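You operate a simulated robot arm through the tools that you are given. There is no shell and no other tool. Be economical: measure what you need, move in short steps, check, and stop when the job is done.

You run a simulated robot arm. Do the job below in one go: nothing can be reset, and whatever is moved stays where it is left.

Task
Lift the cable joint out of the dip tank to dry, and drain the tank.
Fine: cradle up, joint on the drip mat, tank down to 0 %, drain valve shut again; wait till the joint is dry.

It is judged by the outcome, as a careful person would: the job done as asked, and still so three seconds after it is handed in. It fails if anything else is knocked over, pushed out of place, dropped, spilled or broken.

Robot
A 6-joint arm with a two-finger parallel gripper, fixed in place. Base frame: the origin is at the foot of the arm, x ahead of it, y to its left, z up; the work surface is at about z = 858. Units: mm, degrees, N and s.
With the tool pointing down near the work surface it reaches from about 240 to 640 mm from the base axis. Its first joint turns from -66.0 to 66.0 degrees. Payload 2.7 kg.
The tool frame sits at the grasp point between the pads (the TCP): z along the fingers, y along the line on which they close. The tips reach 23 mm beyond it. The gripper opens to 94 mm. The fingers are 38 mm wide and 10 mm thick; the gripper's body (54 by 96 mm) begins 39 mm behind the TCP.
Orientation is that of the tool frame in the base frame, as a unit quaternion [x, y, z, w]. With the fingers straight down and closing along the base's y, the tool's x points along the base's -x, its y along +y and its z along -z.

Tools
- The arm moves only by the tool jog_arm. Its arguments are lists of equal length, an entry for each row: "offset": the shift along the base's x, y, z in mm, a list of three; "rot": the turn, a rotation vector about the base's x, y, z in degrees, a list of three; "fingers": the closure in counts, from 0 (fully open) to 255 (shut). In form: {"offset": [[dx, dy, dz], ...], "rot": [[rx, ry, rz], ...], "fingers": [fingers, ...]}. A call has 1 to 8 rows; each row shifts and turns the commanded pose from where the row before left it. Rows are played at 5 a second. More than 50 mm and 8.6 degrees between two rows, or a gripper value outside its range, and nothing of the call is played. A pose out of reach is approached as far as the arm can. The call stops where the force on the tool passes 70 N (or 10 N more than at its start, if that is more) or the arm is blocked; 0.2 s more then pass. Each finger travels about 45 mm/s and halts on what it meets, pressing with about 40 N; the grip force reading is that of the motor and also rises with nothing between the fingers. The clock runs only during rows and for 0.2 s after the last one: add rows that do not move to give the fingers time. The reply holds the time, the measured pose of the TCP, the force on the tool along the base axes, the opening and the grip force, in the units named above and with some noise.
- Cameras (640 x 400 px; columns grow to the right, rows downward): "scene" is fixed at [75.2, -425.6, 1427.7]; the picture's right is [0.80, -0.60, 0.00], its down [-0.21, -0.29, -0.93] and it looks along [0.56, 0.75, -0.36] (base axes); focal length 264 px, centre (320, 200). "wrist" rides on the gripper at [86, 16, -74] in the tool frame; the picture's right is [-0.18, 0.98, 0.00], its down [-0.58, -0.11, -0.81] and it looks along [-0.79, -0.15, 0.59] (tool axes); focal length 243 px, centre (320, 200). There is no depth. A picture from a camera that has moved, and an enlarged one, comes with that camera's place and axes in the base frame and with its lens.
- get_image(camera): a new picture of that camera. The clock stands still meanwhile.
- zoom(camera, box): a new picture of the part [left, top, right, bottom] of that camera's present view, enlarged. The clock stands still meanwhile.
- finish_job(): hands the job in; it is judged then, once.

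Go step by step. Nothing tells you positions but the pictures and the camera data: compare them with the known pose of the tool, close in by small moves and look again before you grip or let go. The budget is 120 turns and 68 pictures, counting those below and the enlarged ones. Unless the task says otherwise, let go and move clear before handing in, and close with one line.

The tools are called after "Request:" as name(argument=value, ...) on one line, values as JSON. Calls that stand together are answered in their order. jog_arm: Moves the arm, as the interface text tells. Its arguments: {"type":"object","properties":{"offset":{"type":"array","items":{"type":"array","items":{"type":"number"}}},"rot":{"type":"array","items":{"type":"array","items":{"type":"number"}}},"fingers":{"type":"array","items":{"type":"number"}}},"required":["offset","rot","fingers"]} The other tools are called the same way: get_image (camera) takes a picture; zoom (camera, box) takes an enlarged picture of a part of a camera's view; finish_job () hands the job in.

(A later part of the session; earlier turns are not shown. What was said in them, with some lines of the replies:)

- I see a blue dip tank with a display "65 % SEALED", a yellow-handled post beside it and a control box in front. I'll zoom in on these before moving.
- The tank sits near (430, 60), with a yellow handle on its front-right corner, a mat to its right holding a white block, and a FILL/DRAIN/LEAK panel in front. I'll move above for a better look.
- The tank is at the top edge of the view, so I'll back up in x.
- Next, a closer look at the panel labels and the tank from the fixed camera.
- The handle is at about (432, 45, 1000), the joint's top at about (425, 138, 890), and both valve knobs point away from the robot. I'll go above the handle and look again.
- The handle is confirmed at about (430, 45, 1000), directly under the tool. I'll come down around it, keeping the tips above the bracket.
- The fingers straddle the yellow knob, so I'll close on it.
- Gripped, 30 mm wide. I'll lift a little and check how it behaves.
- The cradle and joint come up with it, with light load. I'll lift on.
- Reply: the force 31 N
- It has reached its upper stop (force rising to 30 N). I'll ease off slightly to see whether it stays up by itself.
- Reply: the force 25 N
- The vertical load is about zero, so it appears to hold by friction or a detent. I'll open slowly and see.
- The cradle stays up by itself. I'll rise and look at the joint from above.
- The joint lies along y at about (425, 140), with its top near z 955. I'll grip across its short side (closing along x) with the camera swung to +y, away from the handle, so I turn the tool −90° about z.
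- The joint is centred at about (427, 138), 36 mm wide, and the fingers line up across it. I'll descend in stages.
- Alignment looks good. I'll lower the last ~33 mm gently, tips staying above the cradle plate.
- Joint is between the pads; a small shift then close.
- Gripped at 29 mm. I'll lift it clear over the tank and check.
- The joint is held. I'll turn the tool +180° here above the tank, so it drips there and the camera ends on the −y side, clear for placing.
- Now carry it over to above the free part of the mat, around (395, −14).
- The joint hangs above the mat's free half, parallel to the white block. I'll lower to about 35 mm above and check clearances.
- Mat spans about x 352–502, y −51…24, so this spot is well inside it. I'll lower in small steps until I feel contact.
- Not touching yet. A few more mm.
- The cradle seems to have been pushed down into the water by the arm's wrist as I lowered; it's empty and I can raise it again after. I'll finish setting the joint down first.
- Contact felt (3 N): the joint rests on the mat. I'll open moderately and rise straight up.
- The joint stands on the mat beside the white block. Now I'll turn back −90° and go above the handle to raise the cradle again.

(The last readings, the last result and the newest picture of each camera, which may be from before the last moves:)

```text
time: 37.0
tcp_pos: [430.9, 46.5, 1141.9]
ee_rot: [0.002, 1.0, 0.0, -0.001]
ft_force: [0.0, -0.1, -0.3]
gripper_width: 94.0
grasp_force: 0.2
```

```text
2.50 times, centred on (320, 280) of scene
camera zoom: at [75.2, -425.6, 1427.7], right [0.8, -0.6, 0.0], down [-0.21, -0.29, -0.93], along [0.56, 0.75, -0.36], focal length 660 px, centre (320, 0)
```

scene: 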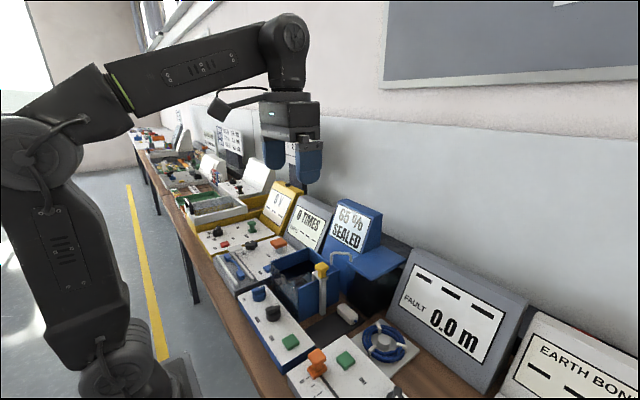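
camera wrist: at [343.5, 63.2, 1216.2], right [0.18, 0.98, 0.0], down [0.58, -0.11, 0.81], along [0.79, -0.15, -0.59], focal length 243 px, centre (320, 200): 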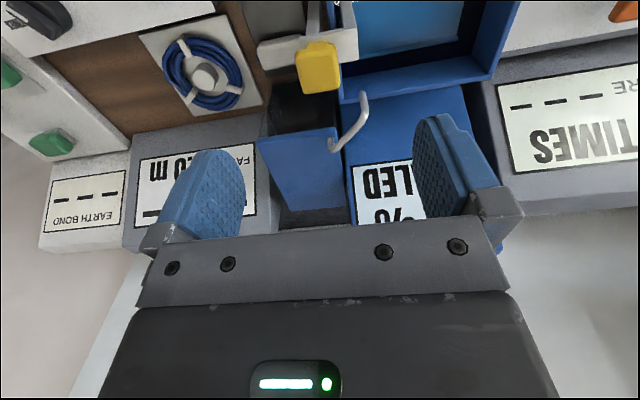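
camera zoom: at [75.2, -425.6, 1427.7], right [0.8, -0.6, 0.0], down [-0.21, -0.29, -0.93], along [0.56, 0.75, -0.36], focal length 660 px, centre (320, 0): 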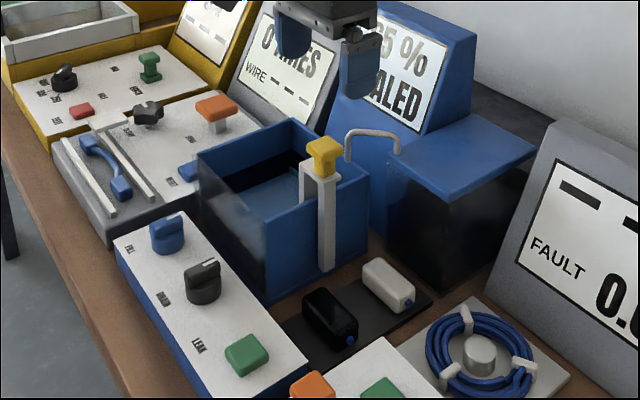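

The handle now sits about 26 mm above its lowest position, near (430, 45, 1027). I'll grip it again at TCP z≈1040.

Request:
jog_arm(offset=[[-1, 0, -40], [-1, 0, -40], [0, 0, -22], [0, 0, 0], [0, 0, 0], [0, 0, 0], [0, 0, 0], [0, 0, 0]], rot=[[0, 0, 0], [0, 0, 0], [0, 0, 0], [0, 0, 0], [0, 0, 0], [0, 0, 0], [0, 0, 0], [0, 0, 0]], fingers=[0, 0, 0, 100, 200, 255, 255, 255])

Request:
zoom(camera="scene", box=[275, 200, 375, 300])

```text
time: 38.8
tcp_pos: [428.2, 46.0, 1042.4]
ee_rot: [0.001, 1.0, 0.0, 0.0]
ft_force: [0.2, -3.6, -2.2]
gripper_width: 29.8
grasp_force: 44.4
```

```text
4.00 times, centred on (325, 250) of scene
camera zoom: at [75.2, -425.7, 1427.6], right [0.8, -0.6, 0.0], down [-0.21, -0.29, -0.93], along [0.56, 0.75, -0.36], focal length 1056 px, centre (300, 0)
```

zoom: 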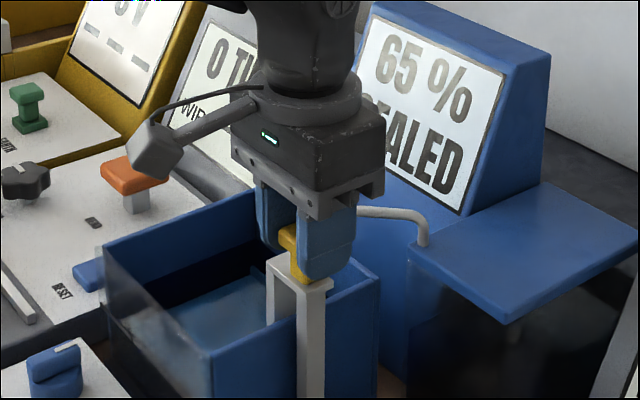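

Request:
jog_arm(offset=[[0, 0, 10], [0, 0, 10], [0, 0, 10], [0, 0, 8], [0, 0, 5], [0, 0, 0]], rot=[[0, 0, 0], [0, 0, 0], [0, 0, 0], [0, 0, 0], [0, 0, 0], [0, 0, 0]], fingers=[255, 255, 255, 255, 255, 255])

```text
time: 40.2
tcp_pos: [426.6, 44.4, 1081.3]
ee_rot: [0.0, 1.0, -0.001, -0.003]
ft_force: [3.1, -15.7, -28.6]
gripper_width: 29.8
grasp_force: 45.1
```

At the upper stop again (29 N). I'll ease off, release, and rise, then check the display.

Request:
jog_arm(offset=[[0, 0, -3], [0, 0, 0], [0, 0, 0], [0, 0, 0], [0, 0, 0], [0, 0, 40], [0, 0, 40]], rot=[[0, 0, 0], [0, 0, 0], [0, 0, 0], [0, 0, 0], [0, 0, 0], [0, 0, 0], [0, 0, 0]], fingers=[255, 165, 100, 0, 0, 0, 0])

Request:
zoom(camera="scene", box=[235, 190, 405, 360])

```text
time: 41.8
tcp_pos: [428.6, 45.8, 1160.2]
ee_rot: [0.0, 1.0, 0.001, 0.0]
ft_force: [-0.8, -0.8, 0.4]
gripper_width: 94.2
grasp_force: 0.0
```

```text
2.35 times, centred on (320, 275) of scene
camera zoom: at [75.1, -425.6, 1427.7], right [0.8, -0.6, 0.0], down [-0.21, -0.29, -0.93], along [0.56, 0.75, -0.36], focal length 621 px, centre (320, 24)
```

zoom: 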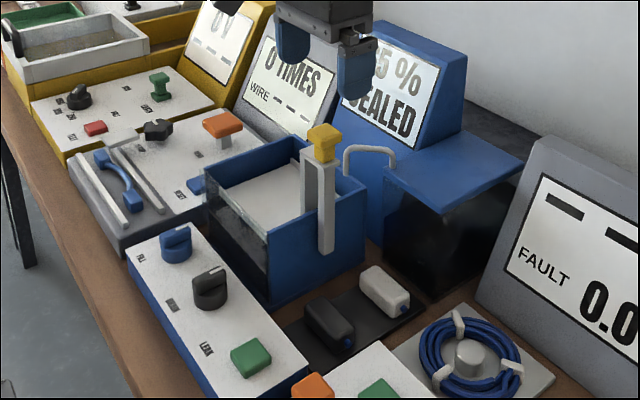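

Cradle is up again, and the joint is already drying to a lighter colour. Next the DRAIN knob at about (292, 56).

Request:
jog_arm(offset=[[-40, 2.5, 0], [-40, 2.5, -15], [-34, 2.5, -25], [-23, 2.5, -30], [0, 0, 0]], rot=[[0, 0, 0], [0, 0, 0], [0, 0, 0], [0, 0, 0], [0, 0, 0]], fingers=[0, 0, 60, 120, 120])

Request:
get_image(camera="wrist")

```text
time: 43.0
tcp_pos: [291.1, 55.8, 1090.4]
ee_rot: [0.0, 1.0, 0.0, -0.001]
ft_force: [0.2, -0.5, 0.7]
gripper_width: 49.7
grasp_force: 0.0
```

```text
26 pictures are left
camera wrist: at [203.8, 73.1, 1164.7], right [0.18, 0.98, 0.0], down [0.58, -0.11, 0.81], along [0.79, -0.15, -0.59], focal length 243 px, centre (320, 200)
```

wrist: 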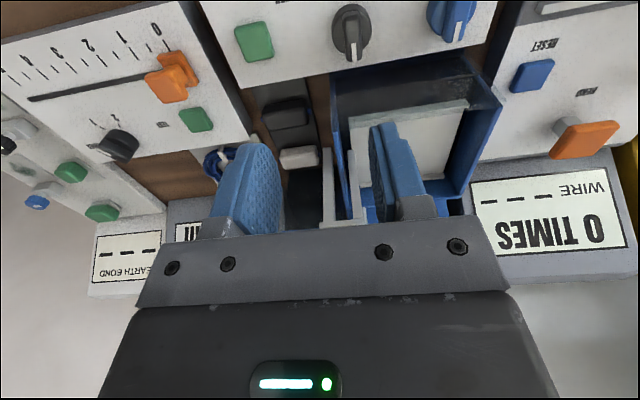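

Triangulating both cameras, the knob's grip bar is at about (297, 85) with its top near z 913. I'll move above it and look closer.

Request:
jog_arm(offset=[[3, 15, -35], [3, 14, -35], [0, 0, -45], [0, 0, 0]], rot=[[0, 0, 0], [0, 0, 0], [0, 0, 0], [0, 0, 0]], fingers=[120, 120, 120, 120])

Request:
get_image(camera="wrist")

Request:
zoom(camera="scene", box=[225, 250, 325, 350])

```text
time: 44.0
tcp_pos: [296.1, 85.4, 976.1]
ee_rot: [0.0, 1.0, 0.0, -0.001]
ft_force: [-0.1, -0.2, -1.1]
gripper_width: 49.8
grasp_force: 0.1
```

```text
25 pictures are left
camera wrist: at [210.1, 101.8, 1049.6], right [0.18, 0.98, 0.0], down [0.58, -0.11, 0.81], along [0.79, -0.15, -0.59], focal length 243 px, centre (320, 200)
```

wrist: 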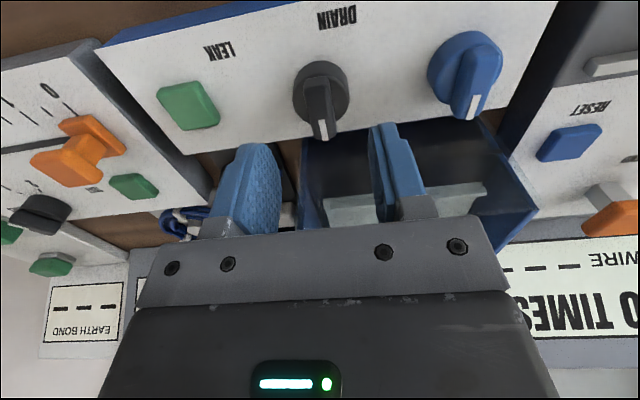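

```text
4.00 times, centred on (275, 300) of scene
camera zoom: at [75.2, -425.6, 1427.7], right [0.8, -0.6, 0.0], down [-0.21, -0.29, -0.93], along [0.56, 0.75, -0.36], focal length 1056 px, centre (500, -200)
```

zoom: 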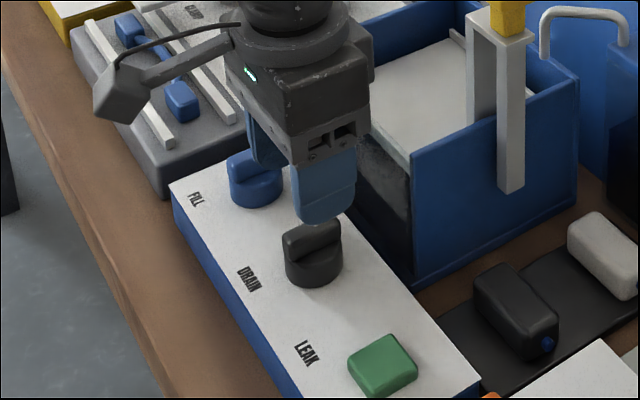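

Knob axis confirmed at about (295, 85). I'll lower around the bar and close on it.

Request:
jog_arm(offset=[[-1, 0, -30], [0, 0, -15], [0, 0, -7], [0, 0, 0], [0, 0, 0], [0, 0, 0], [0, 0, 0]], rot=[[0, 0, 0], [0, 0, 0], [0, 0, 0], [0, 0, 0], [0, 0, 0], [0, 0, 0], [0, 0, 0]], fingers=[120, 120, 120, 120, 170, 255, 255])

Request:
get_image(camera="wrist")

Request:
zoom(camera="scene", box=[250, 270, 320, 340])

```text
time: 45.6
tcp_pos: [296.7, 85.6, 923.9]
ee_rot: [-0.001, 1.0, 0.0, 0.0]
ft_force: [0.6, -4.1, -3.9]
gripper_width: 35.7
grasp_force: 44.7
```

```text
23 pictures are left
camera wrist: at [210.2, 101.9, 997.7], right [0.18, 0.98, 0.0], down [0.58, -0.11, 0.81], along [0.79, -0.15, -0.59], focal length 243 px, centre (320, 200)
```

wrist: 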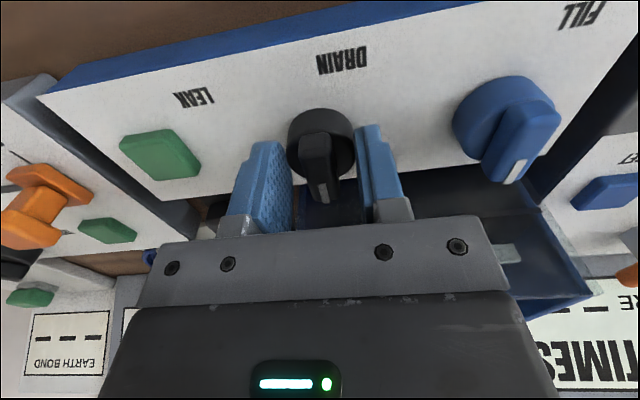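

```text
5.71 times, centred on (285, 305) of scene
camera zoom: at [75.2, -425.7, 1427.6], right [0.8, -0.6, 0.0], down [-0.21, -0.29, -0.93], along [0.56, 0.75, -0.36], focal length 1508 px, centre (520, -400)
```

zoom: 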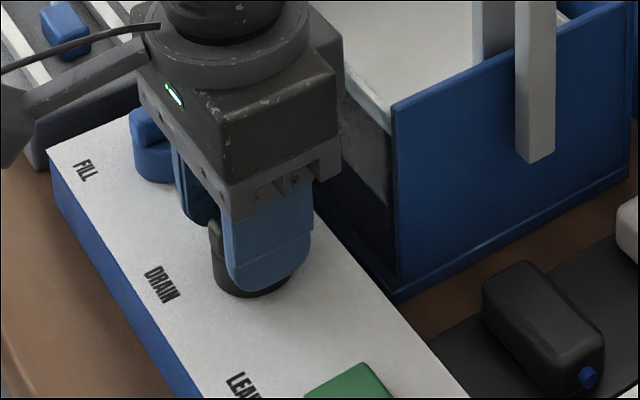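

The tips closed on the round base (36 mm) rather than the bar. I'll open, rise 9 mm and re-grip on the bar.

Request:
jog_arm(offset=[[0, 0, 0], [0, 0, 0], [0, 0, 9], [0, 0, 0], [0, 0, 0], [0, 0, 0], [0, 0, 0]], rot=[[0, 0, 0], [0, 0, 0], [0, 0, 0], [0, 0, 0], [0, 0, 0], [0, 0, 0], [0, 0, 0]], fingers=[140, 140, 140, 180, 255, 255, 255])

```text
time: 47.2
tcp_pos: [296.5, 85.2, 933.1]
ee_rot: [0.0, 1.0, 0.001, 0.0]
ft_force: [1.0, -2.8, 2.2]
gripper_width: 15.9
grasp_force: 44.6
```

Bar gripped (16 mm). I'll try turning counter-clockwise (opening direction) a little and see.

Request:
jog_arm(offset=[[0, 0, 0], [0, 0, 0], [0, 0, 0], [0, 0, 0]], rot=[[0, 0, 8], [0, 0, 8], [0, 0, 8], [0, 0, 0]], fingers=[255, 255, 255, 255])

Request:
zoom(camera="scene", box=[230, 190, 400, 340])

```text
time: 48.2
tcp_pos: [294.4, 83.0, 931.3]
ee_rot: [-0.206, 0.978, 0.0, -0.005]
ft_force: [-19.2, -32.8, 18.6]
gripper_width: 27.9
grasp_force: 44.7
```

```text
2.67 times, centred on (315, 265) of scene
camera zoom: at [74.4, -426.5, 1427.4], right [0.8, -0.6, 0.0], down [-0.21, -0.29, -0.93], along [0.56, 0.75, -0.36], focal length 704 px, centre (333, 27)
```

zoom: 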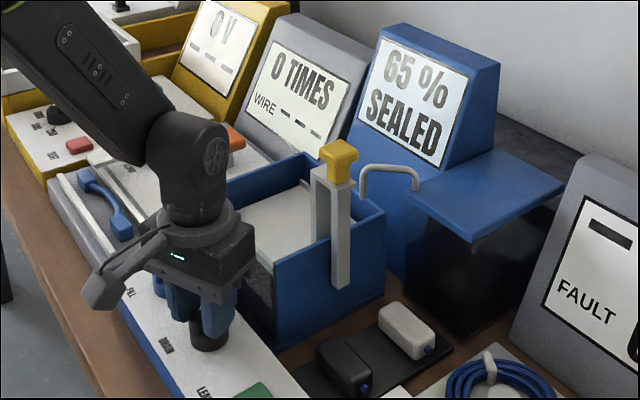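

The fingers were forced apart to 28 mm: it's against its stop this way. I'll turn back and try clockwise.

Request:
jog_arm(offset=[[0, 0, 0], [0, 0, 0], [0, 0, 0], [0, 0, 0]], rot=[[0, 0, -8], [0, 0, -8], [0, 0, -8], [0, 0, 0]], fingers=[255, 255, 255, 255])

Request:
jog_arm(offset=[[0, 0, 0], [0, 0, 0], [0, 0, 0], [0, 0, 0]], rot=[[0, 0, -8], [0, 0, -8], [0, 0, -8], [0, 0, 0]], fingers=[255, 255, 255, 255])

```text
time: 49.2
tcp_pos: [297.7, 84.3, 931.7]
ee_rot: [-0.001, 1.0, 0.001, -0.001]
ft_force: [9.3, -23.3, -22.7]
gripper_width: 15.9
grasp_force: 44.6
```

```text
time: 50.2
tcp_pos: [298.0, 86.6, 931.1]
ee_rot: [0.209, 0.978, 0.0, 0.0]
ft_force: [12.9, -3.1, -29.5]
gripper_width: 15.7
grasp_force: 45.7
```

It turns this way. Continue.

Request:
jog_arm(offset=[[0, 0, 0], [0, 0, 0], [0, 0, 0], [0, 0, 0], [0, 0, 0]], rot=[[0, 0, -8], [0, 0, -8], [0, 0, -8], [0, 0, -8], [0, 0, 0]], fingers=[255, 255, 255, 255, 255])

Request:
zoom(camera="scene", box=[230, 190, 400, 340])

```text
time: 51.4
tcp_pos: [298.8, 88.1, 932.3]
ee_rot: [0.47, 0.883, 0.003, 0.002]
ft_force: [13.3, 29.1, -27.7]
gripper_width: 16.2
grasp_force: 45.0
```

```text
2.67 times, centred on (315, 265) of scene
camera zoom: at [75.8, -424.7, 1427.9], right [0.8, -0.6, 0.0], down [-0.21, -0.29, -0.93], along [0.56, 0.75, -0.36], focal length 704 px, centre (333, 27)
```

zoom: 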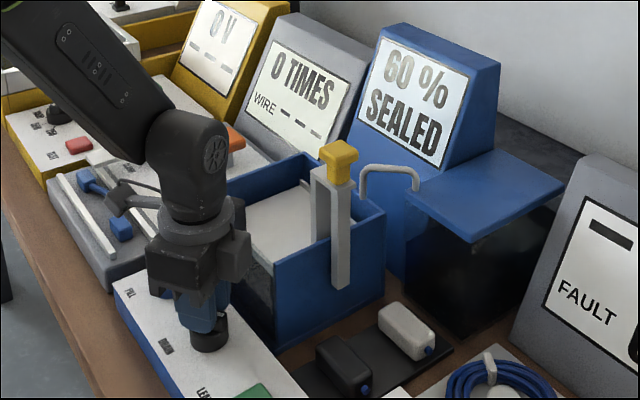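

Level is falling (60 %). I'll relieve the side force a bit, open slightly further, then wait.

Request:
jog_arm(offset=[[1, 2, -1], [0, 1, 0], [0, 0, 0], [0, 0, 0], [0, 0, 0], [0, 0, 0], [0, 0, 0], [0, 0, 0]], rot=[[0, 0, -8], [0, 0, -8], [0, 0, -8], [0, 0, 0], [0, 0, 0], [0, 0, 0], [0, 0, 0], [0, 0, 0]], fingers=[255, 255, 255, 255, 255, 255, 255, 255])

Request:
zoom(camera="scene", box=[230, 190, 400, 340])

```text
time: 53.2
tcp_pos: [299.6, 88.0, 932.1]
ee_rot: [0.642, 0.767, 0.001, 0.0]
ft_force: [18.8, -19.9, 24.6]
gripper_width: 15.9
grasp_force: 45.2
```

```text
2.67 times, centred on (315, 265) of scene
camera zoom: at [75.4, -426.2, 1427.5], right [0.8, -0.6, 0.0], down [-0.21, -0.29, -0.93], along [0.56, 0.75, -0.36], focal length 704 px, centre (333, 27)
```

zoom: 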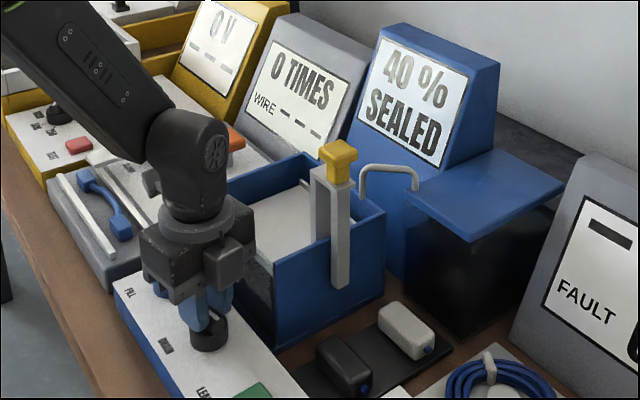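

40 % and falling about 11 % per second. Waiting.

Request:
jog_arm(offset=[[0, 0, 0], [0, 0, 0], [0, 0, 0], [0, 0, 0], [0, 0, 0], [0, 0, 0], [0, 0, 0], [0, 0, 0]], rot=[[0, 0, 0], [0, 0, 0], [0, 0, 0], [0, 0, 0], [0, 0, 0], [0, 0, 0], [0, 0, 0], [0, 0, 0]], fingers=[255, 255, 255, 255, 255, 255, 255, 255])

Request:
jog_arm(offset=[[0, 0, 0], [0, 0, 0], [0, 0, 0], [0, 0, 0], [0, 0, 0], [0, 0, 0], [0, 0, 0], [0, 0, 0]], rot=[[0, 0, 0], [0, 0, 0], [0, 0, 0], [0, 0, 0], [0, 0, 0], [0, 0, 0], [0, 0, 0], [0, 0, 0]], fingers=[255, 255, 255, 255, 255, 255, 255, 255])

Request:
jog_arm(offset=[[0, 0, 0], [0, 0, 0], [0, 0, 0], [0, 0, 0], [0, 0, 0], [0, 0, 0]], rot=[[0, 0, 0], [0, 0, 0], [0, 0, 0], [0, 0, 0], [0, 0, 0], [0, 0, 0]], fingers=[255, 255, 255, 255, 255, 255])

Request:
zoom(camera="scene", box=[230, 190, 400, 340])

```text
time: 55.0
tcp_pos: [299.2, 89.2, 931.1]
ee_rot: [0.641, 0.767, 0.001, 0.002]
ft_force: [20.5, -20.6, 18.8]
gripper_width: 15.8
grasp_force: 45.2
```

```text
time: 56.8
tcp_pos: [299.1, 88.3, 931.1]
ee_rot: [0.642, 0.767, 0.001, 0.002]
ft_force: [20.9, -19.6, 16.2]
gripper_width: 15.5
grasp_force: 45.4
```

```text
time: 58.2
tcp_pos: [299.6, 88.4, 931.7]
ee_rot: [0.642, 0.767, 0.002, 0.001]
ft_force: [21.0, -19.3, 15.4]
gripper_width: 15.9
grasp_force: 45.2
```

```text
2.67 times, centred on (315, 265) of scene
camera zoom: at [75.6, -426.1, 1427.5], right [0.8, -0.6, 0.0], down [-0.21, -0.29, -0.93], along [0.56, 0.75, -0.36], focal length 704 px, centre (333, 27)
```

zoom: 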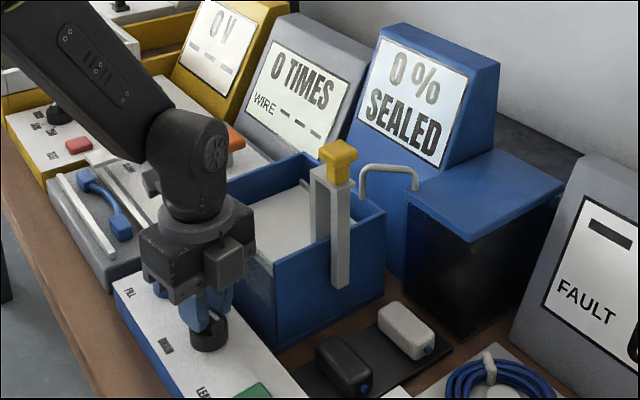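

Tank at 0 %. Now I'll turn the drain knob back to shut.

Request:
jog_arm(offset=[[0, -1, 0], [-1, -2, 1], [0, 0, 0], [0, 0, 0], [0, 0, 0], [0, 0, 0]], rot=[[0, 0, 8], [0, 0, 8], [0, 0, 8], [0, 0, 8], [0, 0, 8], [0, 0, 8]], fingers=[255, 255, 255, 255, 255, 255])

Request:
jog_arm(offset=[[0, 0, 0], [0, 0, 0], [0, 0, 0], [0, 0, 0], [0, 0, 0], [0, 0, 0]], rot=[[0, 0, 8], [0, 0, 8], [0, 0, 8], [0, 0, 8], [0, 0, 3], [0, 0, 0]], fingers=[255, 255, 255, 255, 255, 255])

```text
time: 59.6
tcp_pos: [297.7, 87.0, 931.0]
ee_rot: [0.273, 0.962, 0.001, 0.001]
ft_force: [10.4, 35.6, -19.2]
gripper_width: 15.9
grasp_force: 45.1
```

```text
time: 61.0
tcp_pos: [298.1, 85.0, 931.0]
ee_rot: [-0.025, 1.0, -0.001, 0.0]
ft_force: [7.1, 10.0, -13.2]
gripper_width: 16.5
grasp_force: 44.9
```

Back at the shut stop. I'll release and rise to look.

Request:
jog_arm(offset=[[0, 0, 0], [0, 0, 0], [0, 0, 0], [0, 0, 25], [0, 0, 45], [0, 0, 45], [0, 0, 40]], rot=[[0, 0, 0], [0, 0, 0], [0, 0, 0], [0, 0, 0], [0, 0, 0], [0, 0, 0], [0, 0, 0]], fingers=[150, 130, 120, 120, 120, 120, 120])

Request:
zoom(camera="wrist", box=[220, 0, 520, 160])

Request:
zoom(camera="scene", box=[230, 190, 400, 360])

```text
time: 62.6
tcp_pos: [297.6, 83.8, 1088.1]
ee_rot: [-0.027, 1.0, 0.001, 0.001]
ft_force: [-0.4, 0.2, -0.5]
gripper_width: 49.8
grasp_force: 0.1
```

```text
2.13 times, centred on (370, 80) of wrist
camera zoom: at [208.8, 96.7, 1162.7], right [0.13, 0.99, 0.0], down [0.59, -0.08, 0.81], along [0.8, -0.11, -0.59], focal length 518 px, centre (213, 456)
```

zoom: 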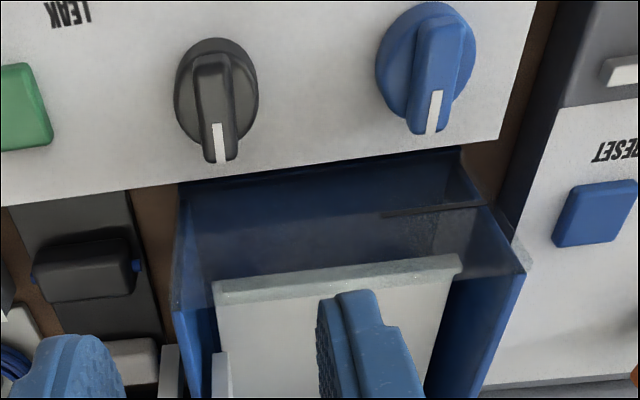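

```text
2.35 times, centred on (315, 275) of scene
camera zoom: at [75.1, -425.6, 1427.7], right [0.8, -0.6, 0.0], down [-0.21, -0.29, -0.93], along [0.56, 0.75, -0.36], focal length 621 px, centre (332, 24)
```

zoom: 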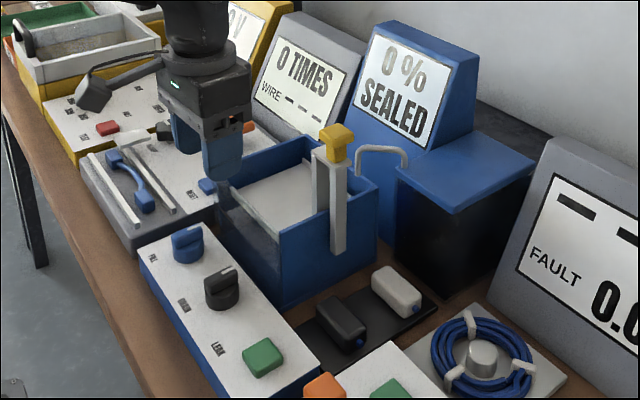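

Drain knob points as at the start (shut), tank 0 %, cradle up. The joint is still dark but lightening, so I'll wait with the arm clear.

Request:
jog_arm(offset=[[0, 0, 40], [0, 0, 40], [0, 0, 0], [0, 0, 0], [0, 0, 0], [0, 0, 0], [0, 0, 0], [0, 0, 0]], rot=[[0, 0, 0], [0, 0, 0], [0, 0, 0], [0, 0, 0], [0, 0, 0], [0, 0, 0], [0, 0, 0], [0, 0, 0]], fingers=[120, 60, 0, 0, 0, 0, 0, 0])

Request:
jog_arm(offset=[[0, 0, 0], [0, 0, 0], [0, 0, 0], [0, 0, 0], [0, 0, 0], [0, 0, 0], [0, 0, 0], [0, 0, 0]], rot=[[0, 0, 0], [0, 0, 0], [0, 0, 0], [0, 0, 0], [0, 0, 0], [0, 0, 0], [0, 0, 0], [0, 0, 0]], fingers=[0, 0, 0, 0, 0, 0, 0, 0])

Request:
jog_arm(offset=[[0, 0, 0], [0, 0, 0], [0, 0, 0], [0, 0, 0], [0, 0, 0], [0, 0, 0], [0, 0, 0], [0, 0, 0]], rot=[[0, 0, 0], [0, 0, 0], [0, 0, 0], [0, 0, 0], [0, 0, 0], [0, 0, 0], [0, 0, 0], [0, 0, 0]], fingers=[0, 0, 0, 0, 0, 0, 0, 0])

Request:
jog_arm(offset=[[0, 0, 0], [0, 0, 0], [0, 0, 0], [0, 0, 0], [0, 0, 0], [0, 0, 0], [0, 0, 0], [0, 0, 0]], rot=[[0, 0, 0], [0, 0, 0], [0, 0, 0], [0, 0, 0], [0, 0, 0], [0, 0, 0], [0, 0, 0], [0, 0, 0]], fingers=[0, 0, 0, 0, 0, 0, 0, 0])

Request:
jog_arm(offset=[[0, 0, 0], [0, 0, 0], [0, 0, 0], [0, 0, 0], [0, 0, 0], [0, 0, 0], [0, 0, 0], [0, 0, 0]], rot=[[0, 0, 0], [0, 0, 0], [0, 0, 0], [0, 0, 0], [0, 0, 0], [0, 0, 0], [0, 0, 0], [0, 0, 0]], fingers=[0, 0, 0, 0, 0, 0, 0, 0])

Request:
jog_arm(offset=[[0, 0, 0], [0, 0, 0], [0, 0, 0], [0, 0, 0], [0, 0, 0], [0, 0, 0], [0, 0, 0], [0, 0, 0]], rot=[[0, 0, 0], [0, 0, 0], [0, 0, 0], [0, 0, 0], [0, 0, 0], [0, 0, 0], [0, 0, 0], [0, 0, 0]], fingers=[0, 0, 0, 0, 0, 0, 0, 0])

Request:
zoom(camera="scene", box=[230, 190, 400, 360])

```text
time: 64.4
tcp_pos: [296.9, 85.6, 1166.3]
ee_rot: [-0.026, 1.0, 0.0, 0.001]
ft_force: [1.7, -0.1, -0.1]
gripper_width: 94.1
grasp_force: 0.1
```

```text
time: 66.2
tcp_pos: [297.6, 84.9, 1167.3]
ee_rot: [-0.027, 1.0, 0.0, -0.001]
ft_force: [-0.8, 0.1, 0.6]
gripper_width: 94.2
grasp_force: 0.0
```

```text
time: 68.0
tcp_pos: [297.1, 85.9, 1167.1]
ee_rot: [-0.026, 1.0, 0.0, 0.0]
ft_force: [-0.3, -0.4, 0.7]
gripper_width: 94.0
grasp_force: 0.2
```

```text
time: 69.8
tcp_pos: [297.4, 84.6, 1165.8]
ee_rot: [-0.026, 1.0, 0.0, 0.0]
ft_force: [-0.2, 0.5, 0.0]
gripper_width: 93.7
grasp_force: 0.0
```

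```text
time: 71.6
tcp_pos: [296.2, 85.6, 1167.0]
ee_rot: [-0.027, 1.0, 0.0, 0.001]
ft_force: [0.0, 0.3, 0.1]
gripper_width: 93.9
grasp_force: 0.1
```

```text
time: 73.4
tcp_pos: [296.6, 84.7, 1166.6]
ee_rot: [-0.026, 1.0, 0.0, 0.0]
ft_force: [-0.2, -0.2, -1.1]
gripper_width: 94.1
grasp_force: 0.1
```

```text
2.35 times, centred on (315, 275) of scene
camera zoom: at [75.2, -425.6, 1427.7], right [0.8, -0.6, 0.0], down [-0.21, -0.29, -0.93], along [0.56, 0.75, -0.36], focal length 621 px, centre (332, 24)
```

zoom: 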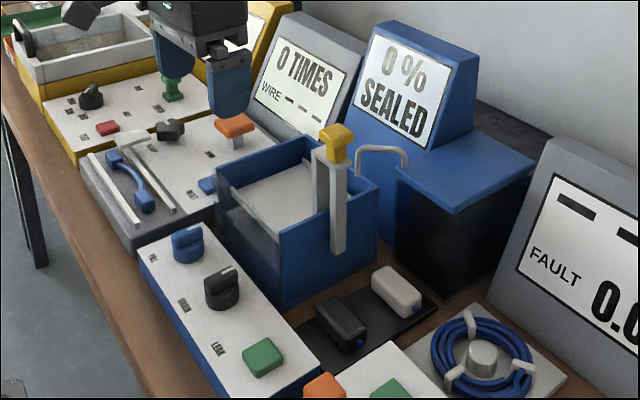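

Let me look closely at the joint's surface now, then again after more waiting.

Request:
zoom(camera="scene", box=[305, 300, 355, 350])

Request:
jog_arm(offset=[[0, 0, 0], [0, 0, 0], [0, 0, 0], [0, 0, 0], [0, 0, 0], [0, 0, 0], [0, 0, 0], [0, 0, 0]], rot=[[0, 0, 0], [0, 0, 0], [0, 0, 0], [0, 0, 0], [0, 0, 0], [0, 0, 0], [0, 0, 0], [0, 0, 0]], fingers=[0, 0, 0, 0, 0, 0, 0, 0])

Request:
jog_arm(offset=[[0, 0, 0], [0, 0, 0], [0, 0, 0], [0, 0, 0], [0, 0, 0], [0, 0, 0], [0, 0, 0], [0, 0, 0]], rot=[[0, 0, 0], [0, 0, 0], [0, 0, 0], [0, 0, 0], [0, 0, 0], [0, 0, 0], [0, 0, 0], [0, 0, 0]], fingers=[0, 0, 0, 0, 0, 0, 0, 0])

Request:
jog_arm(offset=[[0, 0, 0], [0, 0, 0], [0, 0, 0], [0, 0, 0], [0, 0, 0], [0, 0, 0], [0, 0, 0], [0, 0, 0]], rot=[[0, 0, 0], [0, 0, 0], [0, 0, 0], [0, 0, 0], [0, 0, 0], [0, 0, 0], [0, 0, 0], [0, 0, 0]], fingers=[0, 0, 0, 0, 0, 0, 0, 0])

Request:
jog_arm(offset=[[0, 0, 0], [0, 0, 0], [0, 0, 0], [0, 0, 0], [0, 0, 0], [0, 0, 0], [0, 0, 0], [0, 0, 0]], rot=[[0, 0, 0], [0, 0, 0], [0, 0, 0], [0, 0, 0], [0, 0, 0], [0, 0, 0], [0, 0, 0], [0, 0, 0]], fingers=[0, 0, 0, 0, 0, 0, 0, 0])

Request:
jog_arm(offset=[[0, 0, 0], [0, 0, 0], [0, 0, 0], [0, 0, 0], [0, 0, 0], [0, 0, 0], [0, 0, 0], [0, 0, 0]], rot=[[0, 0, 0], [0, 0, 0], [0, 0, 0], [0, 0, 0], [0, 0, 0], [0, 0, 0], [0, 0, 0], [0, 0, 0]], fingers=[0, 0, 0, 0, 0, 0, 0, 0])

Request:
zoom(camera="scene", box=[305, 300, 355, 350])

```text
8.00 times, centred on (330, 325) of scene
camera zoom: at [75.2, -425.6, 1427.7], right [0.8, -0.6, 0.0], down [-0.21, -0.29, -0.93], along [0.56, 0.75, -0.36], focal length 2111 px, centre (240, -800)
```

zoom: 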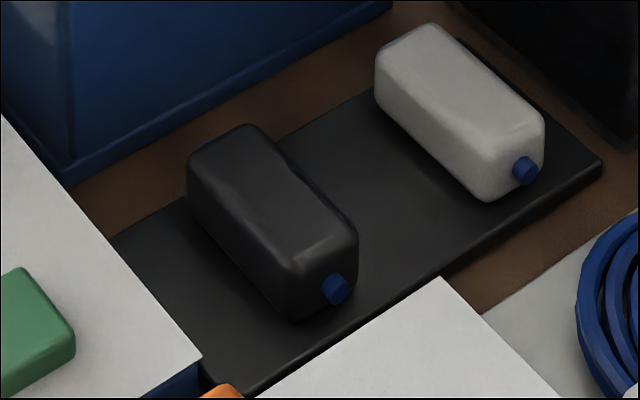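

```text
time: 75.2
tcp_pos: [296.9, 85.3, 1167.5]
ee_rot: [-0.026, 1.0, 0.0, 0.0]
ft_force: [0.8, 0.7, -0.8]
gripper_width: 94.0
grasp_force: 0.0
```

```text
time: 77.0
tcp_pos: [297.6, 85.0, 1165.9]
ee_rot: [-0.026, 1.0, 0.0, 0.0]
ft_force: [-0.4, 0.4, -0.3]
gripper_width: 94.1
grasp_force: 0.0
```

```text
time: 78.8
tcp_pos: [296.2, 87.5, 1166.3]
ee_rot: [-0.026, 1.0, -0.001, 0.0]
ft_force: [0.7, -0.2, -0.3]
gripper_width: 94.2
grasp_force: 0.1
```

```text
time: 80.6
tcp_pos: [296.8, 84.5, 1167.4]
ee_rot: [-0.027, 1.0, 0.0, 0.001]
ft_force: [-0.1, 0.4, 0.3]
gripper_width: 94.1
grasp_force: 0.0
```

```text
time: 82.4
tcp_pos: [297.2, 84.8, 1166.7]
ee_rot: [-0.026, 1.0, -0.001, 0.0]
ft_force: [-0.6, -0.4, -0.2]
gripper_width: 93.9
grasp_force: 0.0
```

```text
8.00 times, centred on (330, 325) of scene
camera zoom: at [75.2, -425.6, 1427.7], right [0.8, -0.6, 0.0], down [-0.21, -0.29, -0.93], along [0.56, 0.75, -0.36], focal length 2111 px, centre (240, -800)
```

zoom: 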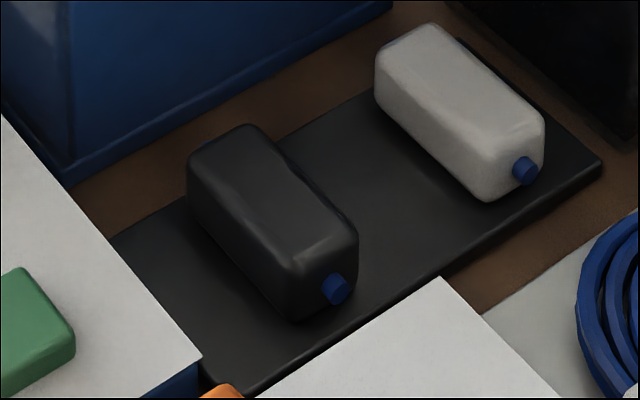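

No change over 9 s: surface is matte grey rather than glossy black, so it looks dry. I'll wait a little longer for safety and check once more.

Request:
jog_arm(offset=[[0, 0, 0], [0, 0, 0], [0, 0, 0], [0, 0, 0], [0, 0, 0], [0, 0, 0], [0, 0, 0], [0, 0, 0]], rot=[[0, 0, 0], [0, 0, 0], [0, 0, 0], [0, 0, 0], [0, 0, 0], [0, 0, 0], [0, 0, 0], [0, 0, 0]], fingers=[0, 0, 0, 0, 0, 0, 0, 0])

Request:
jog_arm(offset=[[0, 0, 0], [0, 0, 0], [0, 0, 0], [0, 0, 0], [0, 0, 0], [0, 0, 0], [0, 0, 0], [0, 0, 0]], rot=[[0, 0, 0], [0, 0, 0], [0, 0, 0], [0, 0, 0], [0, 0, 0], [0, 0, 0], [0, 0, 0], [0, 0, 0]], fingers=[0, 0, 0, 0, 0, 0, 0, 0])

Request:
jog_arm(offset=[[0, 0, 0], [0, 0, 0], [0, 0, 0], [0, 0, 0], [0, 0, 0], [0, 0, 0], [0, 0, 0], [0, 0, 0]], rot=[[0, 0, 0], [0, 0, 0], [0, 0, 0], [0, 0, 0], [0, 0, 0], [0, 0, 0], [0, 0, 0], [0, 0, 0]], fingers=[0, 0, 0, 0, 0, 0, 0, 0])

Request:
jog_arm(offset=[[0, 0, 0], [0, 0, 0], [0, 0, 0], [0, 0, 0], [0, 0, 0], [0, 0, 0], [0, 0, 0], [0, 0, 0]], rot=[[0, 0, 0], [0, 0, 0], [0, 0, 0], [0, 0, 0], [0, 0, 0], [0, 0, 0], [0, 0, 0], [0, 0, 0]], fingers=[0, 0, 0, 0, 0, 0, 0, 0])

Request:
jog_arm(offset=[[0, 0, 0], [0, 0, 0], [0, 0, 0], [0, 0, 0], [0, 0, 0], [0, 0, 0], [0, 0, 0], [0, 0, 0]], rot=[[0, 0, 0], [0, 0, 0], [0, 0, 0], [0, 0, 0], [0, 0, 0], [0, 0, 0], [0, 0, 0], [0, 0, 0]], fingers=[0, 0, 0, 0, 0, 0, 0, 0])

Request:
jog_arm(offset=[[0, 0, 0], [0, 0, 0], [0, 0, 0], [0, 0, 0], [0, 0, 0], [0, 0, 0], [0, 0, 0], [0, 0, 0]], rot=[[0, 0, 0], [0, 0, 0], [0, 0, 0], [0, 0, 0], [0, 0, 0], [0, 0, 0], [0, 0, 0], [0, 0, 0]], fingers=[0, 0, 0, 0, 0, 0, 0, 0])

Request:
zoom(camera="scene", box=[305, 300, 355, 350])

Request:
get_image(camera="scene")

```text
time: 84.2
tcp_pos: [296.9, 84.3, 1166.4]
ee_rot: [-0.026, 1.0, 0.0, 0.0]
ft_force: [-0.2, 0.0, -1.1]
gripper_width: 94.2
grasp_force: 0.0
```

```text
time: 86.0
tcp_pos: [295.6, 85.0, 1167.3]
ee_rot: [-0.026, 1.0, 0.0, -0.001]
ft_force: [0.4, -0.9, 1.1]
gripper_width: 93.8
grasp_force: 0.0
```

```text
time: 87.8
tcp_pos: [296.6, 84.9, 1166.9]
ee_rot: [-0.026, 1.0, 0.0, 0.0]
ft_force: [-0.5, 0.1, -0.4]
gripper_width: 93.9
grasp_force: 0.3
```

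```text
time: 89.6
tcp_pos: [297.3, 85.9, 1166.0]
ee_rot: [-0.026, 1.0, 0.0, 0.001]
ft_force: [-0.1, 0.6, -0.5]
gripper_width: 94.1
grasp_force: 0.1
```

```text
time: 91.4
tcp_pos: [296.8, 85.9, 1166.4]
ee_rot: [-0.026, 1.0, 0.0, 0.0]
ft_force: [0.6, 0.0, -0.1]
gripper_width: 94.3
grasp_force: 0.1
```

```text
time: 93.2
tcp_pos: [296.8, 86.0, 1167.9]
ee_rot: [-0.026, 1.0, 0.0, 0.0]
ft_force: [0.2, -0.4, 0.5]
gripper_width: 94.0
grasp_force: 0.1
```

```text
8.00 times, centred on (330, 325) of scene
camera zoom: at [75.2, -425.6, 1427.7], right [0.8, -0.6, 0.0], down [-0.21, -0.29, -0.93], along [0.56, 0.75, -0.36], focal length 2111 px, centre (240, -800)
```

zoom: 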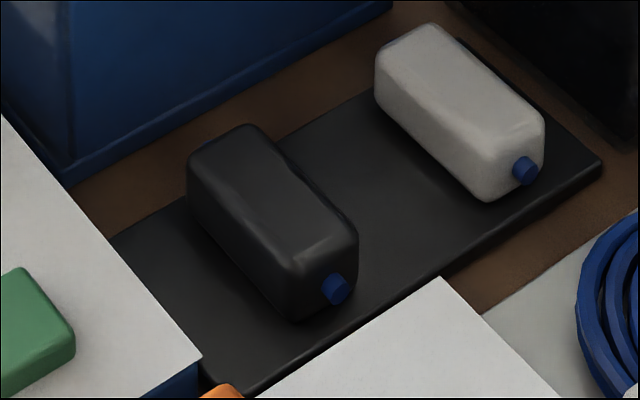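

```text
11 pictures are left
```

scene: 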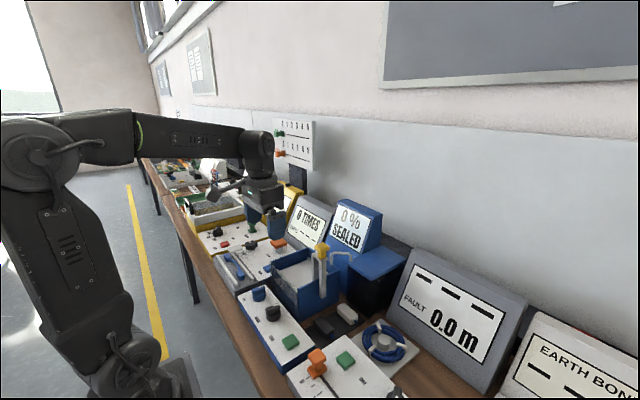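

The joint's surface has not changed for 20 s: matte, with no wet gloss. The display still reads 0 %, the cradle is up, the drain is shut and the arm is clear, so I'm handing in.

Request:
finish_job()

```text
The job is handed in.
```

The cradle is up, the joint is on the drip mat and looks dry, the tank is at 0 %, and the drain valve is shut again; the empty cradle was pushed partway down while I set the joint down, and I raised it again.
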